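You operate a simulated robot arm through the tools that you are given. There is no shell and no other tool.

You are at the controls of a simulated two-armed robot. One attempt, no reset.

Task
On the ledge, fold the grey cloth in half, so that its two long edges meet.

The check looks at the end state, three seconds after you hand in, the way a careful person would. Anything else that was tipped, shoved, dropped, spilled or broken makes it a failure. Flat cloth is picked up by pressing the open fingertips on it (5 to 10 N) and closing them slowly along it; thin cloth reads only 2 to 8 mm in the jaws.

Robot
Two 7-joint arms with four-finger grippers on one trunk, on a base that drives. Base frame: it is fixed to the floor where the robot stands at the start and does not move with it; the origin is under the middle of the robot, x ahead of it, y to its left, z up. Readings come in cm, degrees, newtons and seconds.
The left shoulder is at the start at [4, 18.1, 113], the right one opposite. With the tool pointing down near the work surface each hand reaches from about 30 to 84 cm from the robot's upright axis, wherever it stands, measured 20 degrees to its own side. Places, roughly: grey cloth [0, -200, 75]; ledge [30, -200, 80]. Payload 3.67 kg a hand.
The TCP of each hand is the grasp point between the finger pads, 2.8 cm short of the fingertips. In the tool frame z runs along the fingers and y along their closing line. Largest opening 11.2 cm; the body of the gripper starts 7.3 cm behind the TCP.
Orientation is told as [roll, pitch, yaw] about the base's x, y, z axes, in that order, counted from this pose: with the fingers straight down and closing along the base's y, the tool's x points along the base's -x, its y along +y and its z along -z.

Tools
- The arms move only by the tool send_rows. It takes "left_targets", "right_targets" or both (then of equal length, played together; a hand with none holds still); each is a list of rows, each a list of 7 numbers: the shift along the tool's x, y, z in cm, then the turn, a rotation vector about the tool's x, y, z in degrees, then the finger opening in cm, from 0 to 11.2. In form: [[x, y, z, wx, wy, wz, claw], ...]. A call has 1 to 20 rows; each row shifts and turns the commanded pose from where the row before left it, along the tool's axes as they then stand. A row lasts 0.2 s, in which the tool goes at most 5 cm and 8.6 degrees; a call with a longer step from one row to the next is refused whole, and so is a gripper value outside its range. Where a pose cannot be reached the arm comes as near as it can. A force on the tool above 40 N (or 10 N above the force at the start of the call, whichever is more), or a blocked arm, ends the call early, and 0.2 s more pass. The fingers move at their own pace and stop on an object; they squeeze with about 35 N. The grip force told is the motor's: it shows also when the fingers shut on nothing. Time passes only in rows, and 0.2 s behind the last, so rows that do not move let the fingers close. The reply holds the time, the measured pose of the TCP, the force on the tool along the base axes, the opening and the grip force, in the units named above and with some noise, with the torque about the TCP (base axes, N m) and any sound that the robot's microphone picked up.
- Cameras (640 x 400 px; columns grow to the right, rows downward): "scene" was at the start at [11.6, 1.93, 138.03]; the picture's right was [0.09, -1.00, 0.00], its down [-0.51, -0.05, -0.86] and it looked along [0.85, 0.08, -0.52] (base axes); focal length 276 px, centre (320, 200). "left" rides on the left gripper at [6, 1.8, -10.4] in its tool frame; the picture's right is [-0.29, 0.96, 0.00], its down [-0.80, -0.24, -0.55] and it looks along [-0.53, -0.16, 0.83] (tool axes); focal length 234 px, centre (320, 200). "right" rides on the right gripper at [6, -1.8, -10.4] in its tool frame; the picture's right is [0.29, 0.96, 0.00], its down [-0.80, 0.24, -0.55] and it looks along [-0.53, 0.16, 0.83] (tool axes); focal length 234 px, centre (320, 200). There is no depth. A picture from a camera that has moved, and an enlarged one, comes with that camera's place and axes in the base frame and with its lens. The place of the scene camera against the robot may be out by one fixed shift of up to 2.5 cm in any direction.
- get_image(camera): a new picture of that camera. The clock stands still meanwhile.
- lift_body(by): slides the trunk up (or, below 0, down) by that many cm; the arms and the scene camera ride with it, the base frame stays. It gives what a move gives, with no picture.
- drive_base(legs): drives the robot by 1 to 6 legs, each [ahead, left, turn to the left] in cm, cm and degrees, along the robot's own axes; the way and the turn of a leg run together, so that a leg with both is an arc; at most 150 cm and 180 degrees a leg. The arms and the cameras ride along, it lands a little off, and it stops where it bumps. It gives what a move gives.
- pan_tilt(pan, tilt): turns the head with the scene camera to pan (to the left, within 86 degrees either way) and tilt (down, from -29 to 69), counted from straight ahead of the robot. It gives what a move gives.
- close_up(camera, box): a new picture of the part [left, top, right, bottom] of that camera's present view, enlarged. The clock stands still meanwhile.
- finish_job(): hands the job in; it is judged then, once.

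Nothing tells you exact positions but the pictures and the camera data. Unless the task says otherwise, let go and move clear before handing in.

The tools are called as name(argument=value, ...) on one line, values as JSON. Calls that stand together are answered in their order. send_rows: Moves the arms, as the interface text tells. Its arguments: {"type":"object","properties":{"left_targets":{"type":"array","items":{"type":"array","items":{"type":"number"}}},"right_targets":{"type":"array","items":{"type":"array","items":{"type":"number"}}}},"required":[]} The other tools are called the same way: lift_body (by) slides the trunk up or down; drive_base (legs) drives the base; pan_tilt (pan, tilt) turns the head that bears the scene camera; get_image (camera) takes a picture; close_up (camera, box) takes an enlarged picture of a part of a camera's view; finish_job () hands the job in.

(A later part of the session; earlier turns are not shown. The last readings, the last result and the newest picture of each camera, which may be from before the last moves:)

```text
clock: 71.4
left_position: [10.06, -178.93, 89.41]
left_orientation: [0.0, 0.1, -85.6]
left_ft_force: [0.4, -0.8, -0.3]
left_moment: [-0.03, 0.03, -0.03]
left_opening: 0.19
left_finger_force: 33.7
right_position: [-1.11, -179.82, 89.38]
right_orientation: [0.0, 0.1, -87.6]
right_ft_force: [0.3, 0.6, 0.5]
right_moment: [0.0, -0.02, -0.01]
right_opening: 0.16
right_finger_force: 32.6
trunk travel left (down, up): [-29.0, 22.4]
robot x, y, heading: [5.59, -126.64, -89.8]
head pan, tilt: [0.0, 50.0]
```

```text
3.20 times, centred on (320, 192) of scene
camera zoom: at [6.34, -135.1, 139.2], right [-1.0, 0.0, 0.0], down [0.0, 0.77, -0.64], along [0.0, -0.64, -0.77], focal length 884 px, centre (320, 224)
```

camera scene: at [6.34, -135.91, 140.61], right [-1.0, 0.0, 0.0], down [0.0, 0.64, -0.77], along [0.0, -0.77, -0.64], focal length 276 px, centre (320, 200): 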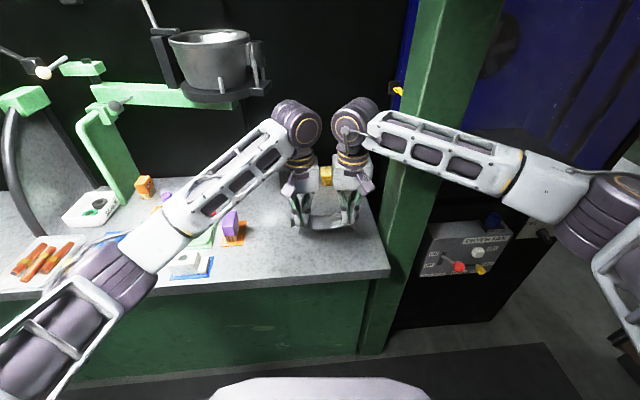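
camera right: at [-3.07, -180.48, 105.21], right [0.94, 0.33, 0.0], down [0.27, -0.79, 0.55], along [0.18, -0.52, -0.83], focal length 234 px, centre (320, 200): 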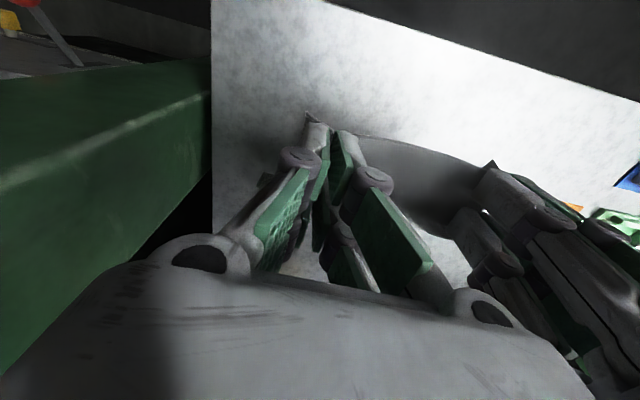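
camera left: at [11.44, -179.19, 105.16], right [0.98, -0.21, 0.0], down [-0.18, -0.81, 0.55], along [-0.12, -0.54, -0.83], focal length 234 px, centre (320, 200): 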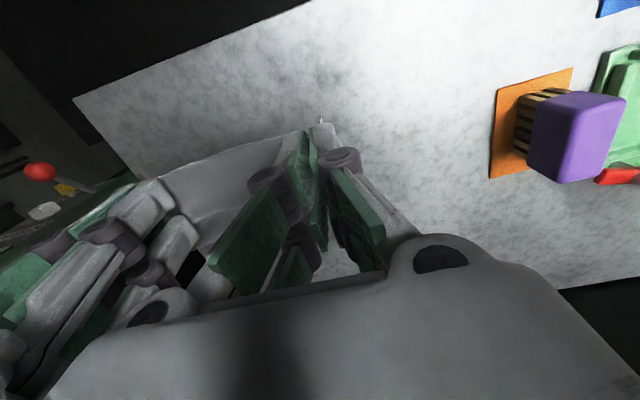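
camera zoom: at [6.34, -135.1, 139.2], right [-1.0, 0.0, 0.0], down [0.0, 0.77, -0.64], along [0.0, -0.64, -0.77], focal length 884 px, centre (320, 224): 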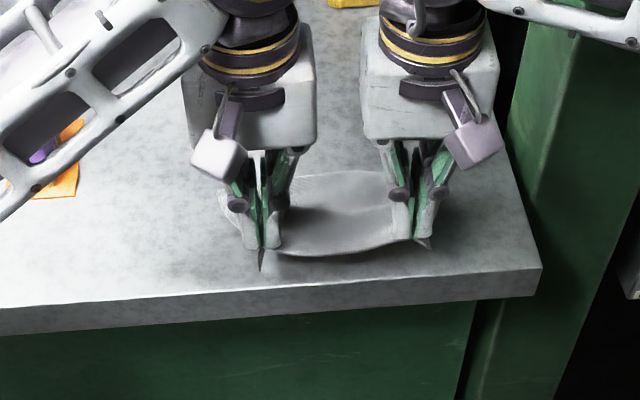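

Dragging works. I continue 3 cm more so the edge overhangs the front, then lower it to ledge level.

send_rows(left_targets=[[0.75, 0.058, 0, 0, 0, 0, 0], [0.75, 0.058, 0, 0, 0, 0, 0], [0.75, 0.058, 0, 0, 0, 0, 0], [0.75, 0.058, 0, 0, 0, 0, 0], [0, 0, 0.6, 0, 0, 0, 0], [0, 0, 0.6, 0, 0, 0, 0], [0, 0, 0.6, 0, 0, 0, 0], [0, 0, 0.6, 0, 0, 0, 0], [0, 0, 0.6, 0, 0, 0, 0], [0, 0, 0.6, 0, 0, 0, 0], [0, 0, 0, 0, 0, 0, 0]], right_targets=[[0.75, 0.032, 0, 0, 0, 0, 0], [0.75, 0.032, 0, 0, 0, 0, 0], [0.75, 0.032, 0, 0, 0, 0, 0], [0.75, 0.032, 0, 0, 0, 0, 0], [0, 0, 0.6, 0, 0, 0, 0], [0, 0, 0.6, 0, 0, 0, 0], [0, 0, 0.6, 0, 0, 0, 0], [0, 0, 0.6, 0, 0, 0, 0], [0, 0, 0.6, 0, 0, 0, 0], [0, 0, 0.6, 0, 0, 0, 0], [0, 0, 0, 0, 0, 0, 0]])

close_up(camera="scene", box=[220, 130, 420, 255])

get_image(camera="left")

```text
clock: 73.8
left_position: [10.1, -175.89, 85.82]
left_orientation: [-0.1, 0.0, -85.6]
left_ft_force: [-0.9, -0.8, -0.6]
left_moment: [-0.01, 0.0, -0.01]
left_opening: 0.18
left_finger_force: 34.0
right_position: [-1.02, -176.84, 85.88]
right_orientation: [0.0, 0.0, -87.6]
right_ft_force: [0.0, -0.2, -0.5]
right_moment: [0.0, -0.04, -0.01]
right_opening: 0.17
right_finger_force: 33.1
trunk travel left (down, up): [-29.0, 22.4]
robot x, y, heading: [5.5, -126.22, -90.1]
head pan, tilt: [0.0, 50.0]
```

```text
3.20 times, centred on (320, 192) of scene
camera zoom: at [6.34, -135.09, 139.2], right [-1.0, 0.0, 0.0], down [0.0, 0.77, -0.64], along [0.0, -0.64, -0.77], focal length 884 px, centre (320, 224)
```

zoom: 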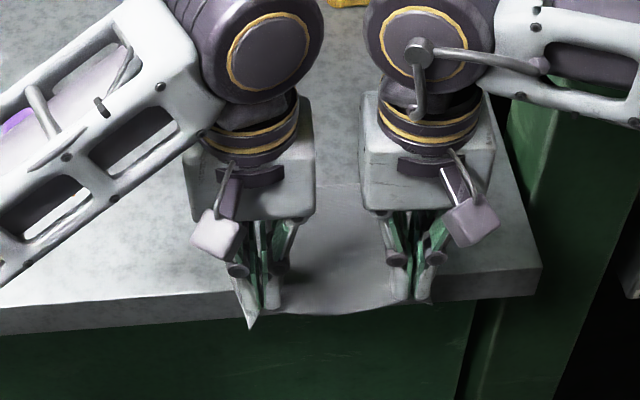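

```text
taken
camera left: at [11.47, -169.77, 96.33], right [0.98, -0.21, 0.0], down [-0.18, -0.81, 0.55], along [-0.12, -0.54, -0.83], focal length 234 px, centre (320, 200)
```

left: 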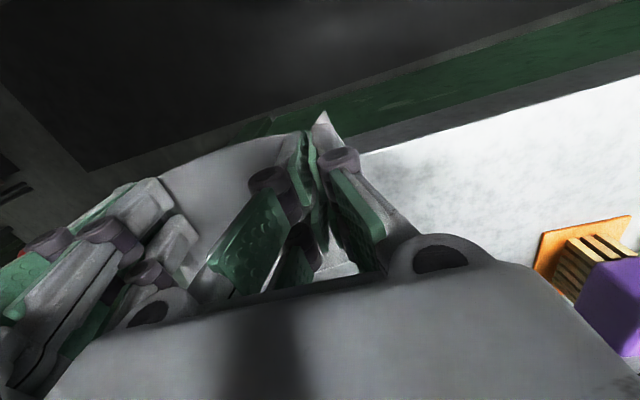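

The edge overhangs the front by roughly 2.5 cm. I'll pull 1 cm more, lower slightly, and open both hands slowly.

send_rows(left_targets=[[0.5, 0.039, 0, 0, 0, 0, 0], [0.5, 0.039, 0, 0, 0, 0, 0], [0, 0, 0.4, 0, 0, 0, 0], [0, 0, 0.2, 0, 0, 0, 0], [0, 0, 0, 0, 0, 0, 0.5], [0, 0, 0, 0, 0, 0, 1.0], [0, 0, 0, 0, 0, 0, 1.5], [0, 0, 0, 0, 0, 0, 2.0], [0, 0, 0, 0, 0, 0, 2.5], [0, 0, 0, 0, 0, 0, 3.0], [0, 0, 0, 0, 0, 0, 3.0]], right_targets=[[0.5, 0.021, 0, 0, 0, 0, 0], [0.5, 0.021, 0, 0, 0, 0, 0], [0, 0, 0.4, 0, 0, 0, 0], [0, 0, 0.2, 0, 0, 0, 0], [0, 0, 0, 0, 0, 0, 0.5], [0, 0, 0, 0, 0, 0, 1.0], [0, 0, 0, 0, 0, 0, 1.5], [0, 0, 0, 0, 0, 0, 2.0], [0, 0, 0, 0, 0, 0, 2.5], [0, 0, 0, 0, 0, 0, 3.0], [0, 0, 0, 0, 0, 0, 3.0]])

close_up(camera="scene", box=[240, 150, 400, 250])

close_up(camera="left", box=[100, 80, 420, 280])

close_up(camera="right", box=[200, 80, 520, 280])

```text
clock: 76.2
left_position: [10.1, -174.95, 85.2]
left_orientation: [0.0, 0.0, -85.6]
left_ft_force: [0.1, 0.3, -0.3]
left_moment: [0.02, 0.02, 0.02]
left_opening: 3.04
left_finger_force: 0.0
right_position: [-1.1, -175.95, 85.17]
right_orientation: [-0.1, 0.0, -87.7]
right_ft_force: [0.0, -0.2, 0.6]
right_moment: [0.0, -0.04, 0.03]
right_opening: 2.99
right_finger_force: 0.0
trunk travel left (down, up): [-29.0, 22.4]
robot x, y, heading: [5.69, -126.52, -90.3]
head pan, tilt: [0.0, 50.0]
```

```text
4.00 times, centred on (320, 200) of scene
camera zoom: at [6.35, -135.1, 139.2], right [-1.0, 0.0, 0.0], down [0.0, 0.77, -0.64], along [0.0, -0.64, -0.77], focal length 1104 px, centre (320, 200)
```

zoom: 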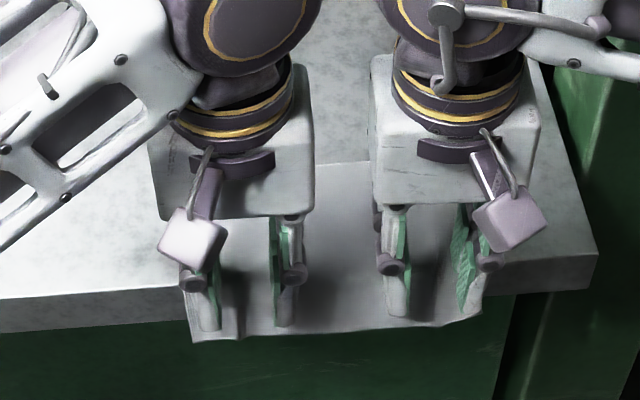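

```text
2.00 times, centred on (260, 180) of left
camera zoom: at [11.49, -168.76, 95.68], right [0.98, -0.21, 0.0], down [-0.18, -0.81, 0.55], along [-0.12, -0.54, -0.83], focal length 468 px, centre (440, 240)
```

zoom: 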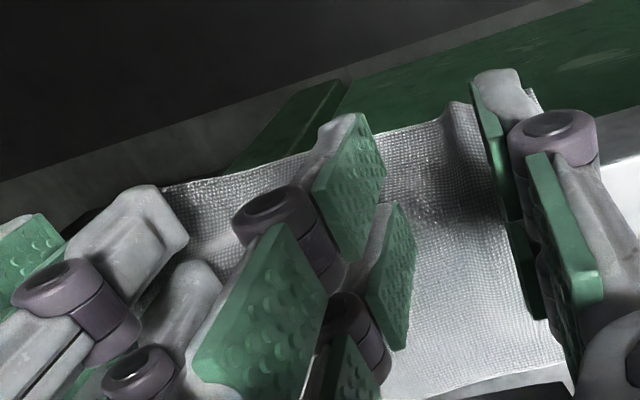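

```text
2.00 times, centred on (360, 180) of right
camera zoom: at [-3.11, -170.09, 95.73], right [0.94, 0.33, 0.0], down [0.27, -0.79, 0.55], along [0.18, -0.52, -0.83], focal length 468 px, centre (240, 240)
```

zoom: 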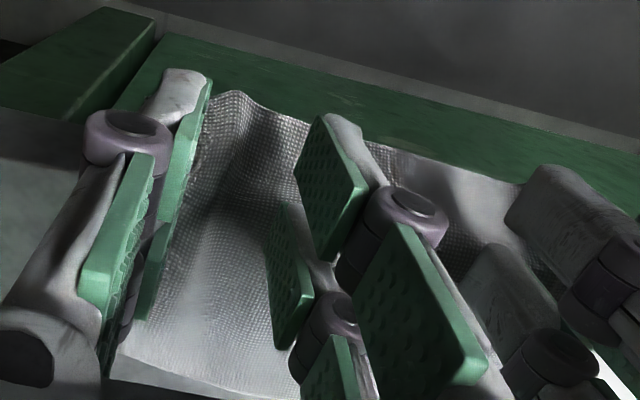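

The gathers have opened and the edge overhangs. I raise both hands clear and look at the cloth.

send_rows(left_targets=[[0, 0, -0.3, 0, 0, 0, 3.0], [0, 0, -0.5, 0, 0, 0, 3.0], [0, 0, -1, 0, 0, 0, 3.0], [0, 0, -1.5, 0, 0, 0, 3.0], [0, 0, -1.5, 0, 0, 0, 3.0], [0, 0, -1.5, 0, 0, 0, 3.0], [0, 0, -1.5, 0, 0, 0, 3.0], [0, 0, -1.5, 0, 0, 0, 3.0], [0, 0, -1.5, 0, 0, 0, 3.0]], right_targets=[[0, 0, -0.3, 0, 0, 0, 3.0], [0, 0, -0.5, 0, 0, 0, 3.0], [0, 0, -1, 0, 0, 0, 3.0], [0, 0, -1.5, 0, 0, 0, 3.0], [0, 0, -1.5, 0, 0, 0, 3.0], [0, 0, -1.5, 0, 0, 0, 3.0], [0, 0, -1.5, 0, 0, 0, 3.0], [0, 0, -1.5, 0, 0, 0, 3.0], [0, 0, -1.5, 0, 0, 0, 3.0]])

get_image(camera="scene")

get_image(camera="left")

get_image(camera="right")

```text
clock: 78.2
left_position: [10.13, -174.76, 95.92]
left_orientation: [0.0, 0.1, -85.7]
left_ft_force: [0.6, 0.1, 0.0]
left_moment: [0.0, -0.04, 0.0]
left_opening: 3.01
left_finger_force: 0.0
right_position: [-1.13, -175.79, 96.16]
right_orientation: [0.0, 0.0, -87.7]
right_ft_force: [-0.7, -0.1, -0.2]
right_moment: [0.01, 0.01, 0.02]
right_opening: 2.98
right_finger_force: 0.1
trunk travel left (down, up): [-29.0, 22.4]
robot x, y, heading: [6.01, -126.45, -90.0]
head pan, tilt: [0.0, 50.0]
```

```text
taken
camera scene: at [6.35, -135.08, 139.2], right [-1.0, 0.0, 0.0], down [0.0, 0.77, -0.64], along [0.0, -0.64, -0.77], focal length 276 px, centre (320, 200)
```

scene: 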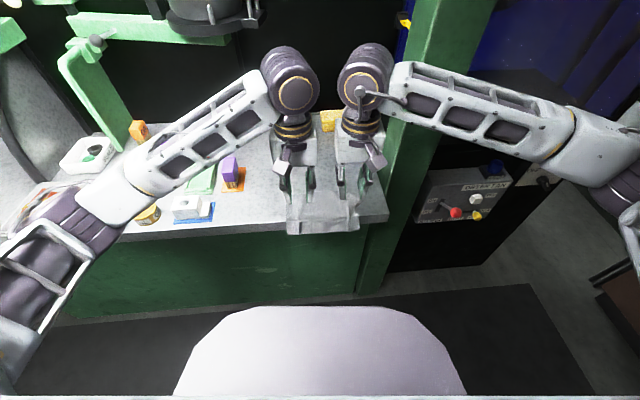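

```text
taken
camera left: at [11.47, -168.74, 106.43], right [0.98, -0.21, 0.0], down [-0.18, -0.81, 0.55], along [-0.12, -0.54, -0.83], focal length 234 px, centre (320, 200)
```

left: 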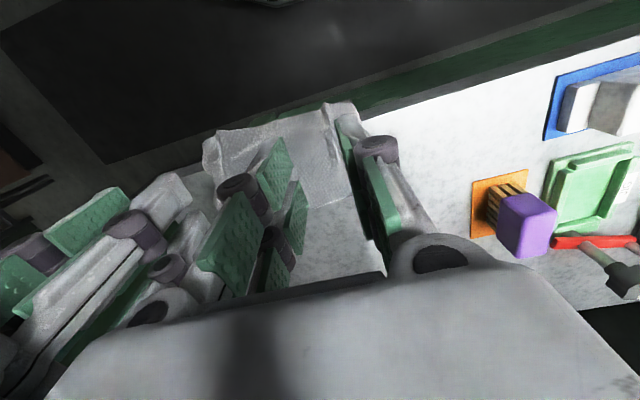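

```text
taken
camera right: at [-3.16, -170.0, 106.56], right [0.94, 0.33, 0.0], down [0.27, -0.79, 0.55], along [0.18, -0.52, -0.83], focal length 234 px, centre (320, 200)
```

right: 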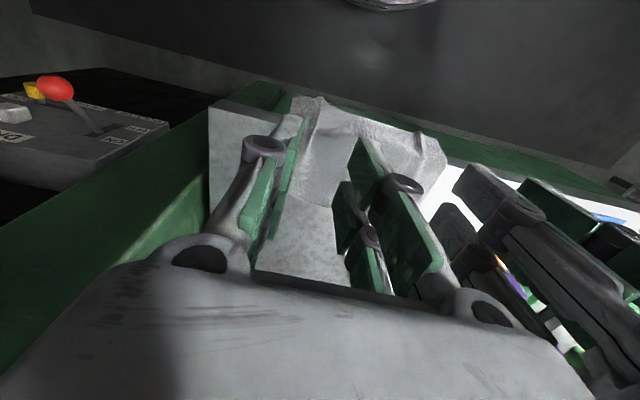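

The cloth seems wrinkled; I'll zoom in for a better look.

close_up(camera="scene", box=[270, 170, 390, 245])

close_up(camera="left", box=[180, 80, 440, 242])

close_up(camera="right", box=[200, 80, 460, 242])

```text
5.33 times, centred on (330, 208) of scene
camera zoom: at [6.35, -135.08, 139.2], right [-1.0, 0.0, 0.0], down [0.0, 0.77, -0.64], along [0.0, -0.64, -0.77], focal length 1473 px, centre (267, 160)
```

zoom: 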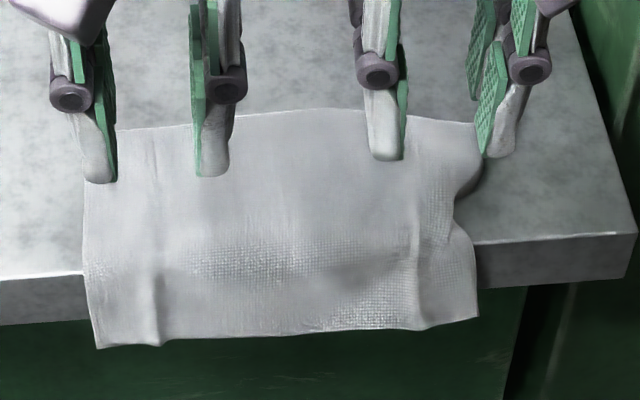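

```text
2.46 times, centred on (310, 161) of left
camera zoom: at [11.47, -168.74, 106.43], right [0.98, -0.21, 0.0], down [-0.18, -0.81, 0.55], along [-0.12, -0.54, -0.83], focal length 576 px, centre (345, 296)
```

zoom: 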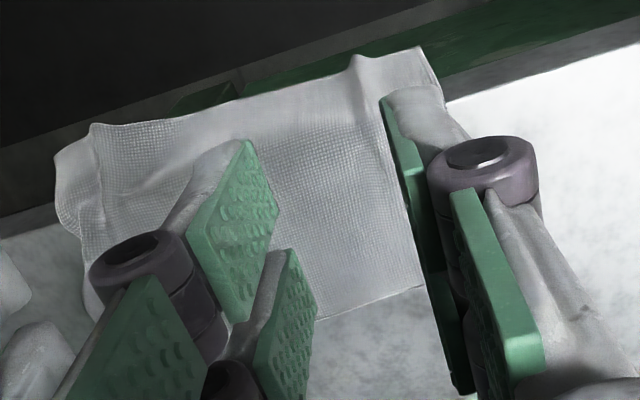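

```text
2.46 times, centred on (330, 161) of right
camera zoom: at [-3.16, -170.0, 106.56], right [0.94, 0.33, 0.0], down [0.27, -0.79, 0.55], along [0.18, -0.52, -0.83], focal length 576 px, centre (295, 296)
```

zoom: 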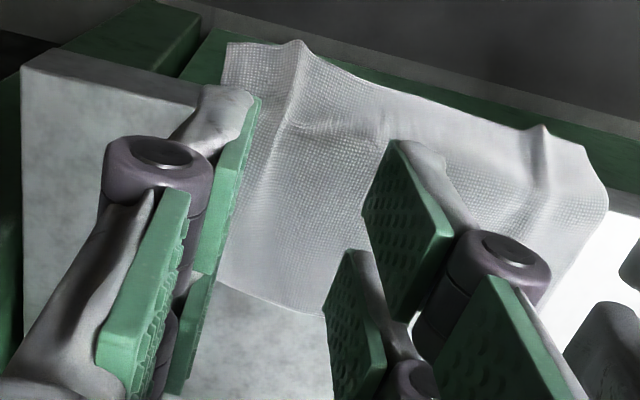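

The cloth lies flat with its near edge overhanging the front by ~4 cm (near corners ≈(13.4,-173), (-4.3,-174.5); far edge ≈ y -186). I'll back the robot off 12 cm so the hands can approach that overhang from the front.

drive_base(legs=[[-12, 0, 0]])

get_image(camera="scene")

```text
clock: 79.5
left_position: [10.07, -162.91, 95.99]
left_orientation: [0.0, 0.1, -85.5]
left_ft_force: [-0.5, -0.7, 0.1]
left_moment: [0.0, 0.0, -0.01]
left_opening: 2.99
left_finger_force: 0.1
right_position: [-1.08, -163.77, 96.21]
right_orientation: [0.0, 0.0, -87.7]
right_ft_force: [0.5, -0.3, 0.5]
right_moment: [-0.01, 0.01, 0.02]
right_opening: 3.0
right_finger_force: 0.0
trunk travel left (down, up): [-29.0, 22.4]
robot x, y, heading: [6.19, -114.58, -90.1]
head pan, tilt: [0.0, 50.0]
```

```text
taken
camera scene: at [6.37, -123.14, 139.2], right [-1.0, 0.0, 0.0], down [0.0, 0.77, -0.64], along [0.0, -0.64, -0.77], focal length 276 px, centre (320, 200)
```

scene: 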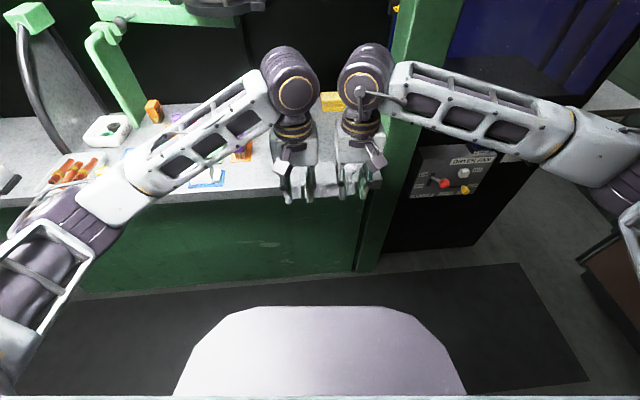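

Now I spread the hands a little and roll both grippers 90° (cameras outward), so the fingers close front-to-back rather than sideways.

send_rows(left_targets=[[-0.06, 0.83, 0, 0, 0, 0, 5], [-0.06, 0.83, 0, 0, 0, 0, 5], [-0.06, 0.83, 0, 0, 0, 0, 5], [0, 0, 0, 0, 0, 8.16, 5], [0, 0, 0, 0, 0, 8.16, 5], [0, 0, 0, 0, 0, 8.16, 5], [0, 0, 0, 0, 0, 8.16, 5], [0, 0, 0, 0, 0, 8.16, 5], [0, 0, 0, 0, 0, 8.16, 5], [0, 0, 0, 0, 0, 8.16, 5], [0, 0, 0, 0, 0, 8.16, 5], [0, 0, 0, 0, 0, 8.16, 5], [0, 0, 0, 0, 0, 8.16, 5], [0, 0, 0, 0, 0, 8.16, 5], [0, 0, 0, 0, 0, 0, 5]], right_targets=[[0.04, -0.83, 0, 0, 0, 0, 5], [0.04, -0.83, 0, 0, 0, 0, 5], [0.04, -0.83, 0, 0, 0, 0, 5], [0, 0, 0, 0, 0, -8.38, 5], [0, 0, 0, 0, 0, -8.38, 5], [0, 0, 0, 0, 0, -8.38, 5], [0, 0, 0, 0, 0, -8.38, 5], [0, 0, 0, 0, 0, -8.38, 5], [0, 0, 0, 0, 0, -8.38, 5], [0, 0, 0, 0, 0, -8.38, 5], [0, 0, 0, 0, 0, -8.38, 5], [0, 0, 0, 0, 0, -8.38, 5], [0, 0, 0, 0, 0, -8.38, 5], [0, 0, 0, 0, 0, -8.38, 5], [0, 0, 0, 0, 0, 0, 5]])

get_image(camera="scene")

```text
clock: 82.7
left_position: [12.56, -163.0, 95.97]
left_orientation: [0.0, 0.1, -175.5]
left_ft_force: [-0.4, -0.7, -0.5]
left_moment: [0.01, -0.01, 0.0]
left_opening: 5.0
left_finger_force: 0.0
right_position: [-3.55, -163.87, 96.09]
right_orientation: [0.0, 0.0, -29.1]
right_ft_force: [-0.1, 0.5, 0.5]
right_moment: [-0.02, 0.01, 0.01]
right_opening: 5.03
right_finger_force: 0.0
right hand out of reach, approached as far as the arm can: row 11, 12, 13, 14
trunk travel left (down, up): [-29.0, 22.4]
robot x, y, heading: [6.14, -114.21, -89.7]
head pan, tilt: [0.0, 50.0]
```

```text
taken
camera scene: at [6.37, -123.17, 139.19], right [-1.0, 0.0, 0.0], down [0.0, 0.77, -0.64], along [0.0, -0.64, -0.77], focal length 276 px, centre (320, 200)
```

scene: 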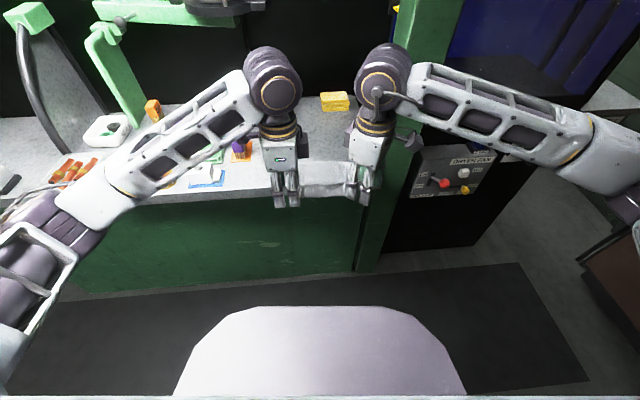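

The left gripper is rolled fine; the right hit a joint limit going that way, so I roll the right the other way round (camera inward).

send_rows(right_targets=[[0, 0, 0, 0, 0, 8.5, 5], [0, 0, 0, 0, 0, 8.5, 5], [0, 0, 0, 0, 0, 8.5, 5], [0, 0, 0, 0, 0, 8.5, 5], [0, 0, 0, 0, 0, 8.5, 5], [0, 0, 0, 0, 0, 8.5, 5], [0, 0, 0, 0, 0, 8.5, 5], [0, 0, 0, 0, 0, 8.5, 5], [0, 0, 0, 0, 0, 8.5, 5], [0, 0, 0, 0, 0, 8.5, 5], [0, 0, 0, 0, 0, 8.5, 5], [0, 0, 0, 0, 0, 8.5, 5], [0, 0, 0, 0, 0, 8.5, 5], [0, 0, 0, 0, 0, 0, 5]])

```text
clock: 85.7
left_position: [12.66, -163.03, 95.97]
left_orientation: [0.1, 0.0, -175.2]
left_ft_force: [0.4, -0.1, 0.6]
left_moment: [-0.01, -0.02, 0.03]
left_opening: 5.03
left_finger_force: 0.2
right_position: [-3.64, -163.79, 95.99]
right_orientation: [0.0, 0.0, -139.6]
right_ft_force: [0.3, -0.2, -1.0]
right_moment: [0.01, -0.03, -0.04]
right_opening: 4.97
right_finger_force: 0.0
trunk travel left (down, up): [-29.0, 22.4]
robot x, y, heading: [5.67, -114.41, -90.1]
head pan, tilt: [0.0, 50.0]
```

send_rows(right_targets=[[0, 0, 0, 0, 0, 7.2, 5], [0, 0, 0, 0, 0, 7.2, 5], [0, 0, 0, 0, 0, 7.2, 5], [0, 0, 0, 0, 0, 7.2, 5], [0, 0, 0, 0, 0, 7.1, 5], [0, 0, 0, 0, 0, 0, 5]])

get_image(camera="scene")

```text
clock: 87.1
left_position: [12.61, -162.96, 95.97]
left_orientation: [0.0, 0.1, -175.4]
left_ft_force: [-0.4, 1.0, -0.1]
left_moment: [-0.01, -0.05, 0.0]
left_opening: 5.0
left_finger_force: 0.0
right_position: [-3.6, -163.93, 96.02]
right_orientation: [0.1, 0.0, -175.4]
right_ft_force: [-0.2, -0.9, 0.3]
right_moment: [-0.01, -0.02, 0.01]
right_opening: 5.01
right_finger_force: 0.0
trunk travel left (down, up): [-29.0, 22.4]
robot x, y, heading: [5.93, -114.59, -89.9]
head pan, tilt: [0.0, 50.0]
```

```text
taken
camera scene: at [6.37, -123.17, 139.2], right [-1.0, 0.0, 0.0], down [0.0, 0.77, -0.64], along [0.0, -0.64, -0.77], focal length 276 px, centre (320, 200)
```

scene: 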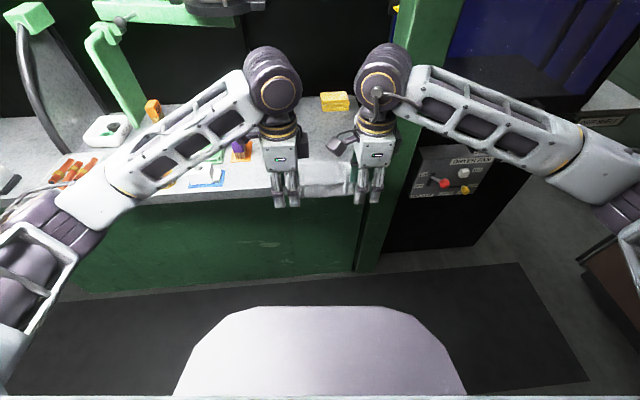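

Both grippers are aligned now. Next I pitch them so the fingers point forward (away from me), in two stages.

send_rows(left_targets=[[0, 1, 0, 0, 0, 0, 5], [0, 1, 0, 0, 0, 0, 5], [0, 0, 0, -8, 0, 0, 5], [0, 0, 0, -8, 0, 0, 5], [0, 0, 0, -8, 0, 0, 5], [0, 0, 0, -8, 0, 0, 5], [0, 0, 0, -8, 0, 0, 5], [0, 0, 0, 0, 0, 0, 5]], right_targets=[[0, 1, 0, 0, 0, 0, 5], [0, 1, 0, 0, 0, 0, 5], [0, 0, 0, -8, 0, 0, 5], [0, 0, 0, -8, 0, 0, 5], [0, 0, 0, -8, 0, 0, 5], [0, 0, 0, -8, 0, 0, 5], [0, 0, 0, -8, 0, 0, 5], [0, 0, 0, 0, 0, 0, 5]])

get_image(camera="scene")

```text
clock: 88.9
left_position: [12.79, -165.03, 95.97]
left_orientation: [39.9, 0.0, -175.3]
left_ft_force: [-0.4, -0.4, 0.3]
left_moment: [0.0, -0.02, -0.04]
left_opening: 4.99
left_finger_force: 0.1
right_position: [-3.5, -165.97, 96.06]
right_orientation: [40.1, 0.0, -175.4]
right_ft_force: [-0.7, -0.3, -0.2]
right_moment: [0.03, 0.0, 0.0]
right_opening: 4.99
right_finger_force: 0.1
trunk travel left (down, up): [-29.0, 22.4]
robot x, y, heading: [5.51, -114.45, -90.2]
head pan, tilt: [0.0, 50.0]
```

```text
taken
camera scene: at [6.38, -123.2, 139.19], right [-1.0, 0.0, 0.0], down [0.0, 0.77, -0.64], along [0.0, -0.64, -0.77], focal length 276 px, centre (320, 200)
```

scene: 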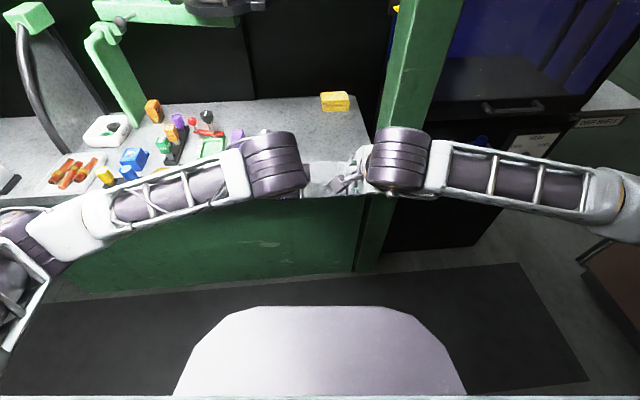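

40° reached without trouble. I continue to 70° and check the wrist cameras.

send_rows(left_targets=[[0, 0, 0, -7.5, 0, 0, 5], [0, 0, 0, -7.5, 0, 0, 5], [0, 0, 0, -7.5, 0, 0, 5], [0, 0, 0, -7.5, 0, 0, 5], [0, 0, 0, 0, 0, 0, 5]], right_targets=[[0, 0, 0, -7.5, 0, 0, 5], [0, 0, 0, -7.5, 0, 0, 5], [0, 0, 0, -7.5, 0, 0, 5], [0, 0, 0, -7.5, 0, 0, 5], [0, 0, 0, 0, 0, 0, 5]])

get_image(camera="scene")

get_image(camera="left")

get_image(camera="right")

```text
clock: 89.8
left_position: [13.59, -165.29, 96.21]
left_orientation: [63.6, 0.1, -174.7]
left_ft_force: [4.5, -2.1, -0.1]
left_moment: [0.05, 0.17, -0.48]
left_opening: 5.01
left_finger_force: 0.1
right_position: [4.35, -161.38, 93.67]
right_orientation: [54.0, 13.9, -173.0]
right_ft_force: [-4.2, 3.4, 0.3]
right_moment: [-0.18, -0.29, 0.56]
right_opening: 4.98
right_finger_force: 0.1
trunk travel left (down, up): [-29.0, 22.4]
robot x, y, heading: [6.11, -114.62, -89.9]
head pan, tilt: [0.0, 50.0]
stopped in row 4 (left hand): the force on the tool passed its limit at 92 N (the readings are from after the stop); the commanded pose is now the measured one
```

```text
taken
camera scene: at [6.77, -123.18, 139.2], right [-1.0, 0.0, 0.0], down [0.0, 0.77, -0.64], along [0.0, -0.64, -0.77], focal length 276 px, centre (320, 200)
```

scene: 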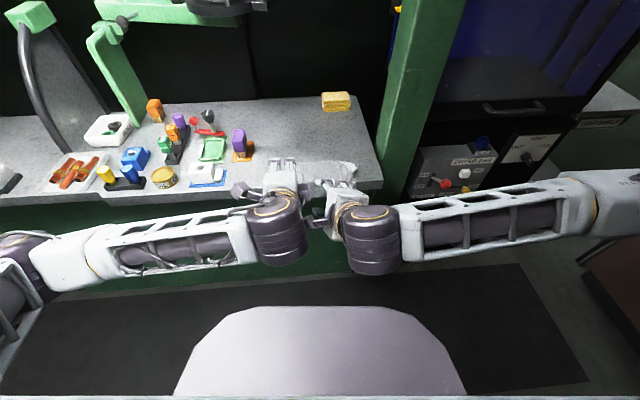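

```text
taken
camera left: at [18.75, -156.1, 102.47], right [-0.25, -0.45, 0.86], down [-0.85, 0.53, 0.03], along [-0.47, -0.72, -0.51], focal length 234 px, centre (320, 200)
```

left: 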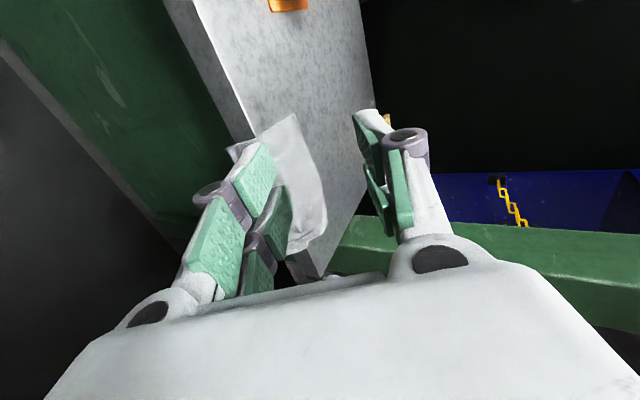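

```text
taken
camera right: at [7.87, -151.53, 99.64], right [0.16, -0.55, 0.82], down [-0.93, 0.2, 0.32], along [-0.33, -0.81, -0.48], focal length 234 px, centre (320, 200)
```

right: 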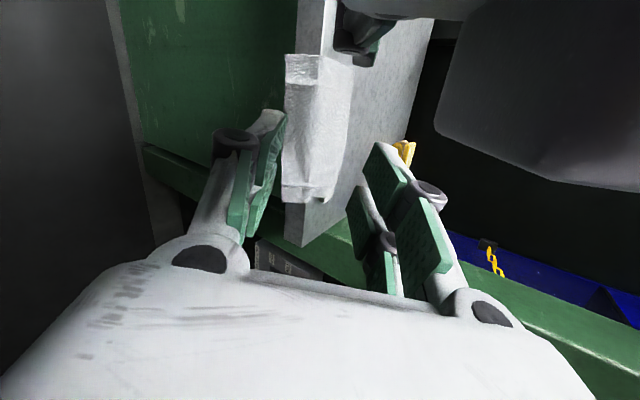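

The right arm hit a reach limit at that pitch, swung left and bumped my own left hand; nothing else was touched. I'll first move the right hand back to its side.

send_rows(right_targets=[[-0.48, 0.06, -0.12, 0, 0, 0, 5], [-0.48, 0.06, -0.12, 0, 0, 0, 5], [-0.96, 0.12, -0.24, 0, 0, 0, 5], [-0.96, 0.12, -0.24, 0, 0, 0, 5], [-0.96, 0.12, -0.24, 0, 0, 0, 5], [-0.96, 0.12, -0.24, 0, 0, 0, 5], [0, 0, 0, 0, 0, 0, 5]])

get_image(camera="scene")

```text
clock: 91.4
left_position: [13.18, -165.08, 96.3]
left_orientation: [63.6, 0.2, -174.8]
left_ft_force: [0.1, 0.3, 0.7]
left_moment: [-0.02, 0.01, 0.0]
left_opening: 5.02
left_finger_force: 0.1
right_position: [-0.9, -161.43, 93.62]
right_orientation: [54.0, 14.0, -173.1]
right_ft_force: [0.3, 0.1, 1.0]
right_moment: [0.01, 0.02, -0.01]
right_opening: 5.0
right_finger_force: 0.0
trunk travel left (down, up): [-29.0, 22.4]
robot x, y, heading: [5.9, -114.65, -90.0]
head pan, tilt: [0.0, 50.0]
```

```text
taken
camera scene: at [6.39, -123.19, 139.19], right [-1.0, 0.0, 0.0], down [0.0, 0.77, -0.64], along [0.0, -0.64, -0.77], focal length 276 px, centre (320, 200)
```

scene: 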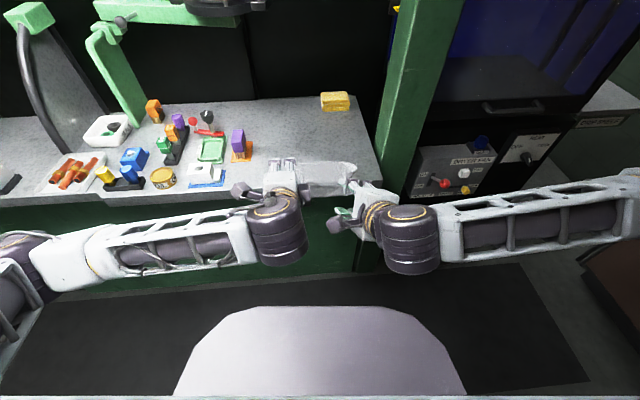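

Right hand is clear again. I'll restore its orientation to a 45° forward pitch (which both arms can hold), and bring the left to 45° too.

send_rows(left_targets=[[0, 0, 0, 6.2, 0, 0, 7], [0, 0, 0, 6.2, 0, 0, 7], [0, 0, 0, 6.2, 0, 0, 7], [0, 0, 0, 0, 0, 0, 7], [0, 0, 0, 0, 0, 0, 7], [0, 0, 0, 0, 0, 0, 7]], right_targets=[[0, 0, 0, 0, -4.1, -5.65, 7], [0, 0, 0, 0, -4.1, -5.65, 7], [0, 0, 0, 4.5, 0, 0, 7], [0, 0, 0, 4.5, 0, 0, 7], [0, 0, 0, 0, -1.7, 1.7, 7], [0, 0, 0, 0, 0, 0, 7]])

get_image(camera="scene")

get_image(camera="left")

get_image(camera="right")

```text
clock: 92.8
left_position: [13.1, -165.1, 96.2]
left_orientation: [44.9, 0.2, -174.8]
left_ft_force: [0.2, 0.5, 0.6]
left_moment: [-0.04, 0.03, 0.01]
left_opening: 6.99
left_finger_force: 0.1
right_position: [-0.87, -161.55, 93.59]
right_orientation: [45.0, -0.1, -175.5]
right_ft_force: [0.9, -0.4, 0.0]
right_moment: [-0.01, -0.03, 0.01]
right_opening: 6.99
right_finger_force: 0.1
trunk travel left (down, up): [-29.0, 22.4]
robot x, y, heading: [5.45, -114.97, -90.0]
head pan, tilt: [0.0, 50.0]
```

```text
taken
camera scene: at [6.36, -123.16, 139.2], right [-1.0, 0.0, 0.0], down [0.0, 0.77, -0.64], along [0.0, -0.64, -0.77], focal length 276 px, centre (320, 200)
```

scene: 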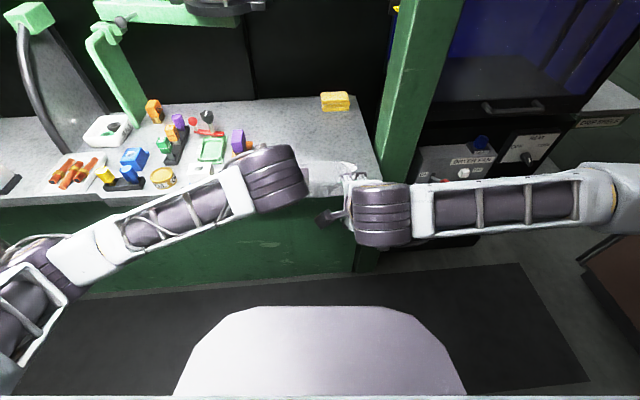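

```text
taken
camera left: at [18.58, -158.48, 104.87], right [-0.23, -0.7, 0.68], down [-0.85, 0.49, 0.22], along [-0.48, -0.52, -0.7], focal length 234 px, centre (320, 200)
```

left: 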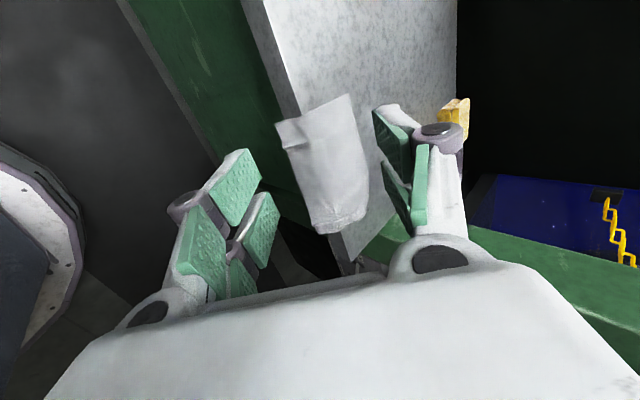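

```text
taken
camera right: at [4.36, -152.43, 99.75], right [0.34, -0.65, 0.68], down [-0.81, 0.16, 0.56], along [-0.47, -0.74, -0.48], focal length 234 px, centre (320, 200)
```

right: 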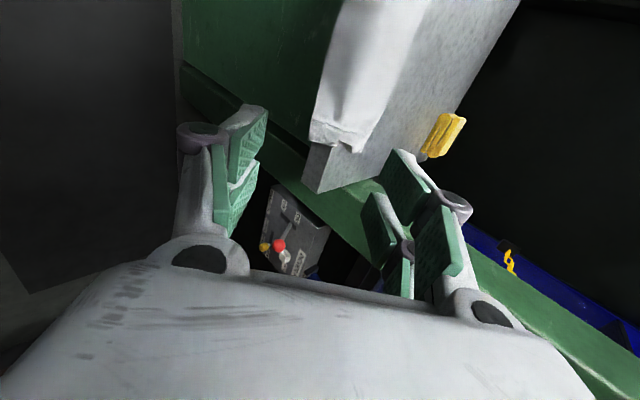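

Both hands are at 45° pitch. I'll take close-ups to locate the overhanging edge precisely.

close_up(camera="left", box=[220, 70, 460, 250])

close_up(camera="right", box=[220, 0, 480, 195])

close_up(camera="scene", box=[260, 130, 400, 220])

```text
2.22 times, centred on (340, 160) of left
camera zoom: at [18.58, -158.48, 104.87], right [-0.23, -0.7, 0.68], down [-0.85, 0.49, 0.22], along [-0.48, -0.52, -0.7], focal length 520 px, centre (276, 289)
```

zoom: 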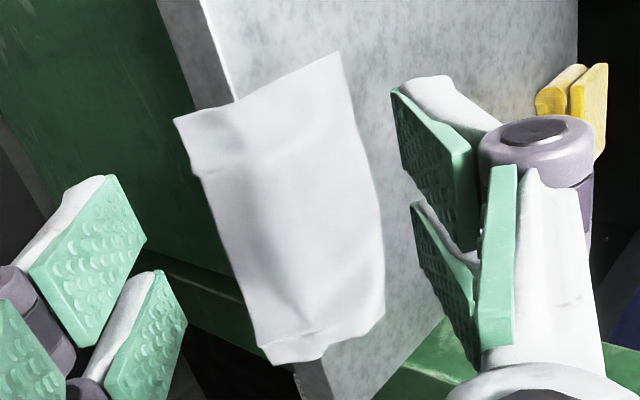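

```text
2.05 times, centred on (350, 98) of right
camera zoom: at [4.36, -152.43, 99.75], right [0.34, -0.65, 0.68], down [-0.81, 0.16, 0.56], along [-0.47, -0.74, -0.48], focal length 480 px, centre (258, 410)
```

zoom: 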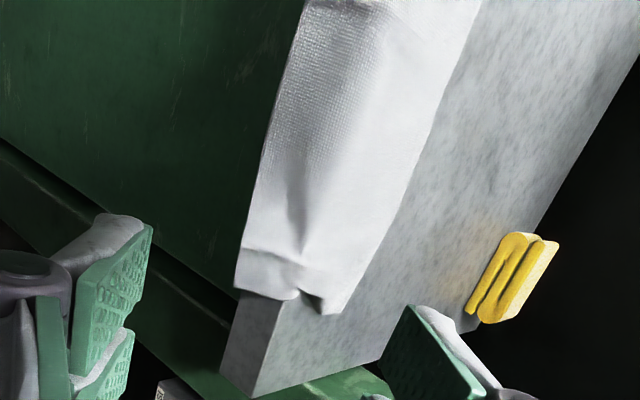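

```text
4.44 times, centred on (330, 175) of scene
camera zoom: at [6.36, -123.16, 139.2], right [-1.0, 0.0, 0.0], down [0.0, 0.77, -0.64], along [0.0, -0.64, -0.77], focal length 1227 px, centre (276, 311)
```

zoom: 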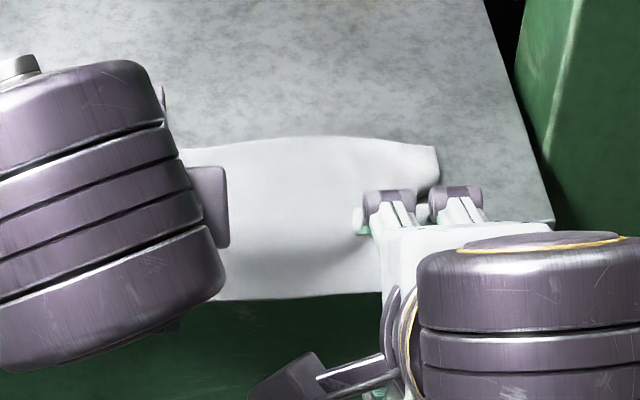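

The overhang droops slightly over the front; its edge runs from about (13.3,-173,80.7) to (-4,-174.4,80.7). I'll approach diagonally with wide-open jaws so that the lower fingers pass under it and the upper ones above; first to a pre-approach pose.

send_rows(left_targets=[[-0.174, -0.354, 1.095, 0, 0, 0, 8], [-0.174, -0.354, 1.095, 0, 0, 0, 8], [-0.174, -0.354, 1.095, 0, 0, 0, 8], [-0.174, -0.354, 1.095, 0, 0, 0, 8], [-0.174, -0.354, 1.095, 0, 0, 0, 8], [-0.174, -0.354, 1.095, 0, 0, 0, 8], [-0.174, -0.354, 1.095, 0, 0, 0, 8], [-0.174, -0.354, 1.095, 0, 0, 0, 8], [0, 0, 0, 0, 0, 0, 8]], right_targets=[[-0.354, 0.2875, 1.275, 0, 0, 0, 8], [-0.354, 0.2875, 1.275, 0, 0, 0, 8], [-0.354, 0.2875, 1.275, 0, 0, 0, 8], [-0.354, 0.2875, 1.275, 0, 0, 0, 8], [-0.354, 0.2875, 1.275, 0, 0, 0, 8], [-0.354, 0.2875, 1.275, 0, 0, 0, 8], [-0.354, 0.2875, 1.275, 0, 0, 0, 8], [-0.354, 0.2875, 1.275, 0, 0, 0, 8], [0, 0, 0, 0, 0, 0, 8]])

get_image(camera="left")

get_image(camera="right")

get_image(camera="scene")

```text
clock: 94.8
left_position: [12.1, -169.3, 88.0]
left_orientation: [45.0, 0.3, -174.8]
left_ft_force: [0.2, 0.9, -0.4]
left_moment: [0.01, -0.01, 0.0]
left_opening: 7.99
left_finger_force: 0.1
right_position: [-3.06, -170.57, 87.96]
right_orientation: [45.1, -0.1, -175.6]
right_ft_force: [0.0, 0.1, -0.9]
right_moment: [0.0, -0.01, -0.01]
right_opening: 7.99
right_finger_force: 0.1
trunk travel left (down, up): [-29.0, 22.4]
robot x, y, heading: [5.92, -114.54, -90.1]
head pan, tilt: [0.0, 50.0]
```

```text
taken
camera left: at [17.62, -162.72, 96.76], right [-0.23, -0.7, 0.68], down [-0.85, 0.49, 0.22], along [-0.48, -0.52, -0.7], focal length 234 px, centre (320, 200)
```

left: 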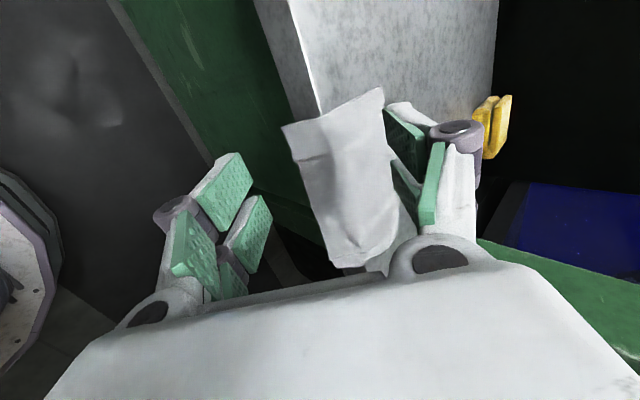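

```text
taken
camera right: at [2.23, -161.56, 94.15], right [0.34, -0.65, 0.68], down [-0.81, 0.16, 0.56], along [-0.47, -0.74, -0.48], focal length 234 px, centre (320, 200)
```

right: 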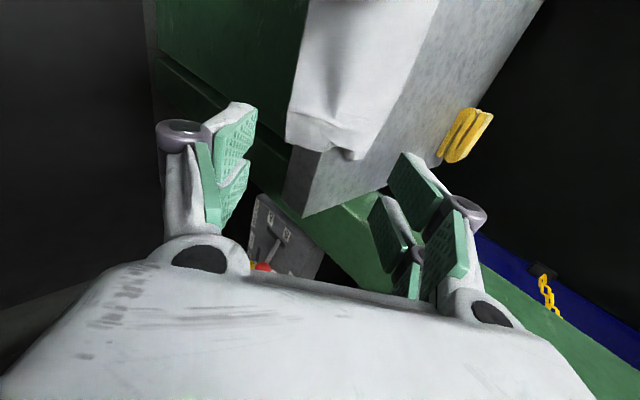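

```text
taken
camera scene: at [6.38, -123.14, 139.2], right [-1.0, 0.0, 0.0], down [0.0, 0.77, -0.64], along [0.0, -0.64, -0.77], focal length 276 px, centre (320, 200)
```

scene: 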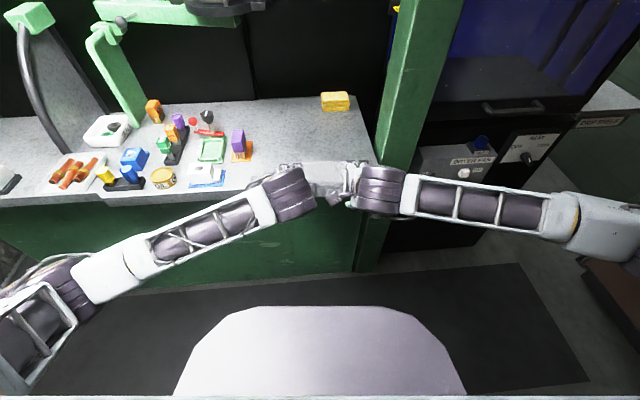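

Geometry matches the pictures well. I advance 3.5 cm diagonally and look again.

send_rows(left_targets=[[0, 0, 0.7, 0, 0, 0, 8], [0, 0, 0.7, 0, 0, 0, 8], [0, 0, 0.7, 0, 0, 0, 8], [0, 0, 0.7, 0, 0, 0, 8], [0, 0, 0.7, 0, 0, 0, 8], [0, 0, 0, 0, 0, 0, 8]], right_targets=[[0, 0, 0.7, 0, 0, 0, 8], [0, 0, 0.7, 0, 0, 0, 8], [0, 0, 0.7, 0, 0, 0, 8], [0, 0, 0.7, 0, 0, 0, 8], [0, 0, 0.7, 0, 0, 0, 8], [0, 0, 0, 0, 0, 0, 8]])

close_up(camera="left", box=[140, 60, 500, 285])

close_up(camera="right", box=[140, 30, 500, 255])

```text
clock: 96.2
left_position: [12.4, -171.87, 85.68]
left_orientation: [45.0, 0.2, -174.8]
left_ft_force: [0.2, -0.8, -0.2]
left_moment: [-0.02, -0.03, 0.0]
left_opening: 7.99
left_finger_force: 0.0
right_position: [-2.78, -173.01, 85.45]
right_orientation: [45.1, 0.0, -175.4]
right_ft_force: [0.1, -0.9, -0.1]
right_moment: [0.04, 0.04, -0.02]
right_opening: 8.03
right_finger_force: 0.0
trunk travel left (down, up): [-29.0, 22.4]
robot x, y, heading: [5.49, -114.28, -90.2]
head pan, tilt: [0.0, 50.0]
```

```text
1.78 times, centred on (320, 172) of left
camera zoom: at [17.89, -165.23, 94.27], right [-0.23, -0.7, 0.68], down [-0.85, 0.49, 0.22], along [-0.48, -0.52, -0.7], focal length 416 px, centre (320, 249)
```

zoom: 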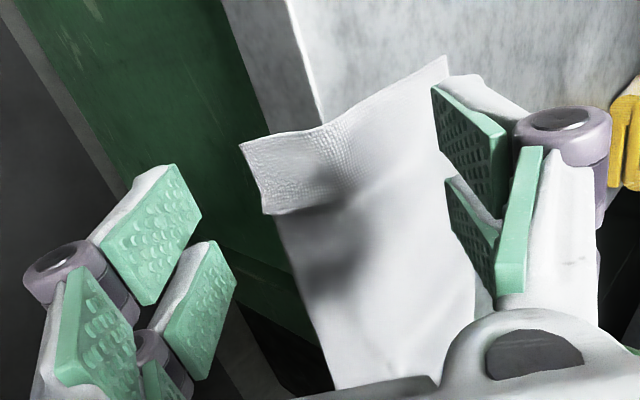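

```text
1.78 times, centred on (320, 142) of right
camera zoom: at [2.48, -163.95, 91.65], right [0.34, -0.65, 0.68], down [-0.81, 0.16, 0.56], along [-0.47, -0.74, -0.48], focal length 416 px, centre (320, 302)
```

zoom: 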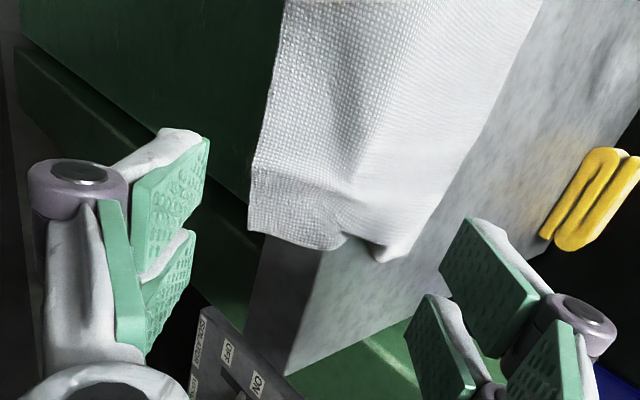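

E is between the jaws on both sides. I advance the remaining 2.5 cm.

send_rows(left_targets=[[0, 0, 0.5, 0, 0, 0, 8], [0, 0, 0.5, 0, 0, 0, 8], [0, 0, 0.5, 0, 0, 0, 8], [0, 0, 0.5, 0, 0, 0, 8], [0, 0, 0.5, 0, 0, 0, 8], [0, 0, 0, 0, 0, 0, 8]], right_targets=[[0, 0, 0.5, 0, 0, 0, 8], [0, 0, 0.5, 0, 0, 0, 8], [0, 0, 0.5, 0, 0, 0, 8], [0, 0, 0.5, 0, 0, 0, 8], [0, 0, 0.5, 0, 0, 0, 8], [0, 0, 0, 0, 0, 0, 8]])

close_up(camera="left", box=[140, 60, 500, 285])

close_up(camera="right", box=[140, 30, 500, 255])

close_up(camera="scene", box=[260, 130, 400, 220])

```text
clock: 97.6
left_position: [12.55, -173.56, 83.95]
left_orientation: [44.9, 0.2, -174.9]
left_ft_force: [-0.8, -0.7, 0.3]
left_moment: [0.01, -0.01, 0.01]
left_opening: 7.99
left_finger_force: 0.1
right_position: [-2.61, -174.72, 83.8]
right_orientation: [45.0, -0.2, -175.4]
right_ft_force: [-0.1, -0.2, -0.6]
right_moment: [0.01, 0.02, -0.02]
right_opening: 7.96
right_finger_force: 0.1
trunk travel left (down, up): [-29.0, 22.4]
robot x, y, heading: [5.61, -114.99, -90.1]
head pan, tilt: [0.0, 50.0]
```

```text
1.78 times, centred on (320, 172) of left
camera zoom: at [18.06, -166.99, 92.51], right [-0.23, -0.7, 0.68], down [-0.85, 0.49, 0.22], along [-0.48, -0.52, -0.7], focal length 416 px, centre (320, 249)
```

zoom: 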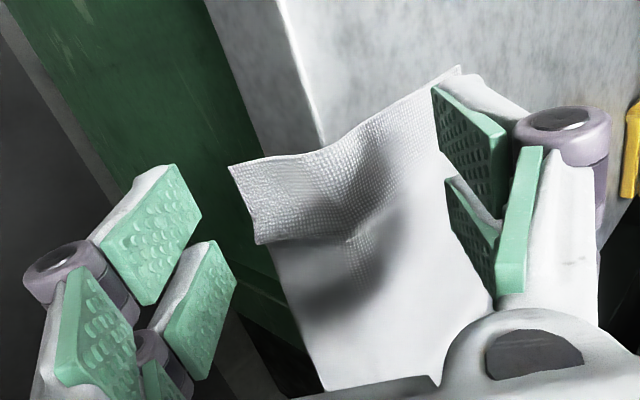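

```text
1.78 times, centred on (320, 142) of right
camera zoom: at [2.63, -165.71, 89.91], right [0.34, -0.65, 0.68], down [-0.81, 0.16, 0.56], along [-0.47, -0.74, -0.48], focal length 416 px, centre (320, 302)
```

zoom: 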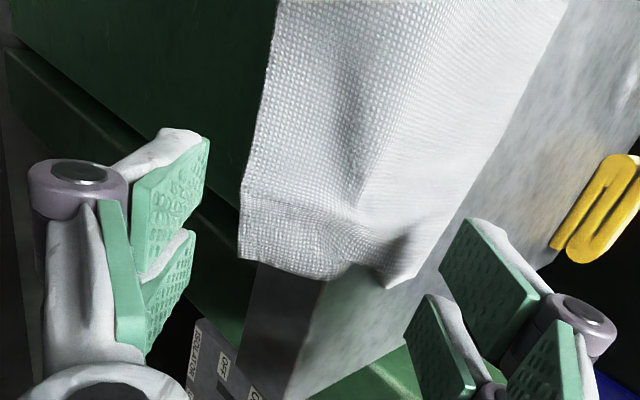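

```text
4.44 times, centred on (330, 175) of scene
camera zoom: at [6.37, -123.16, 139.2], right [-1.0, 0.0, 0.0], down [0.0, 0.77, -0.64], along [0.0, -0.64, -0.77], focal length 1227 px, centre (276, 311)
```

zoom: 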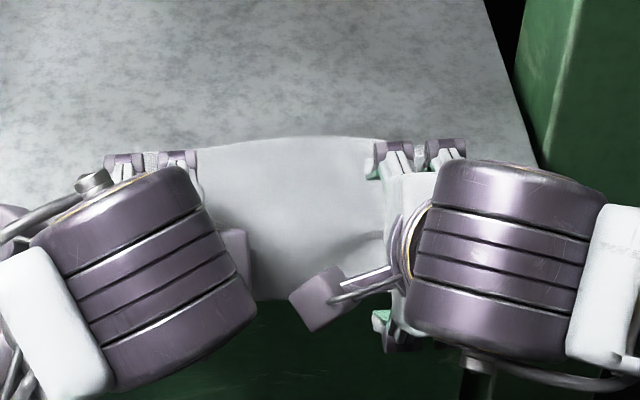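

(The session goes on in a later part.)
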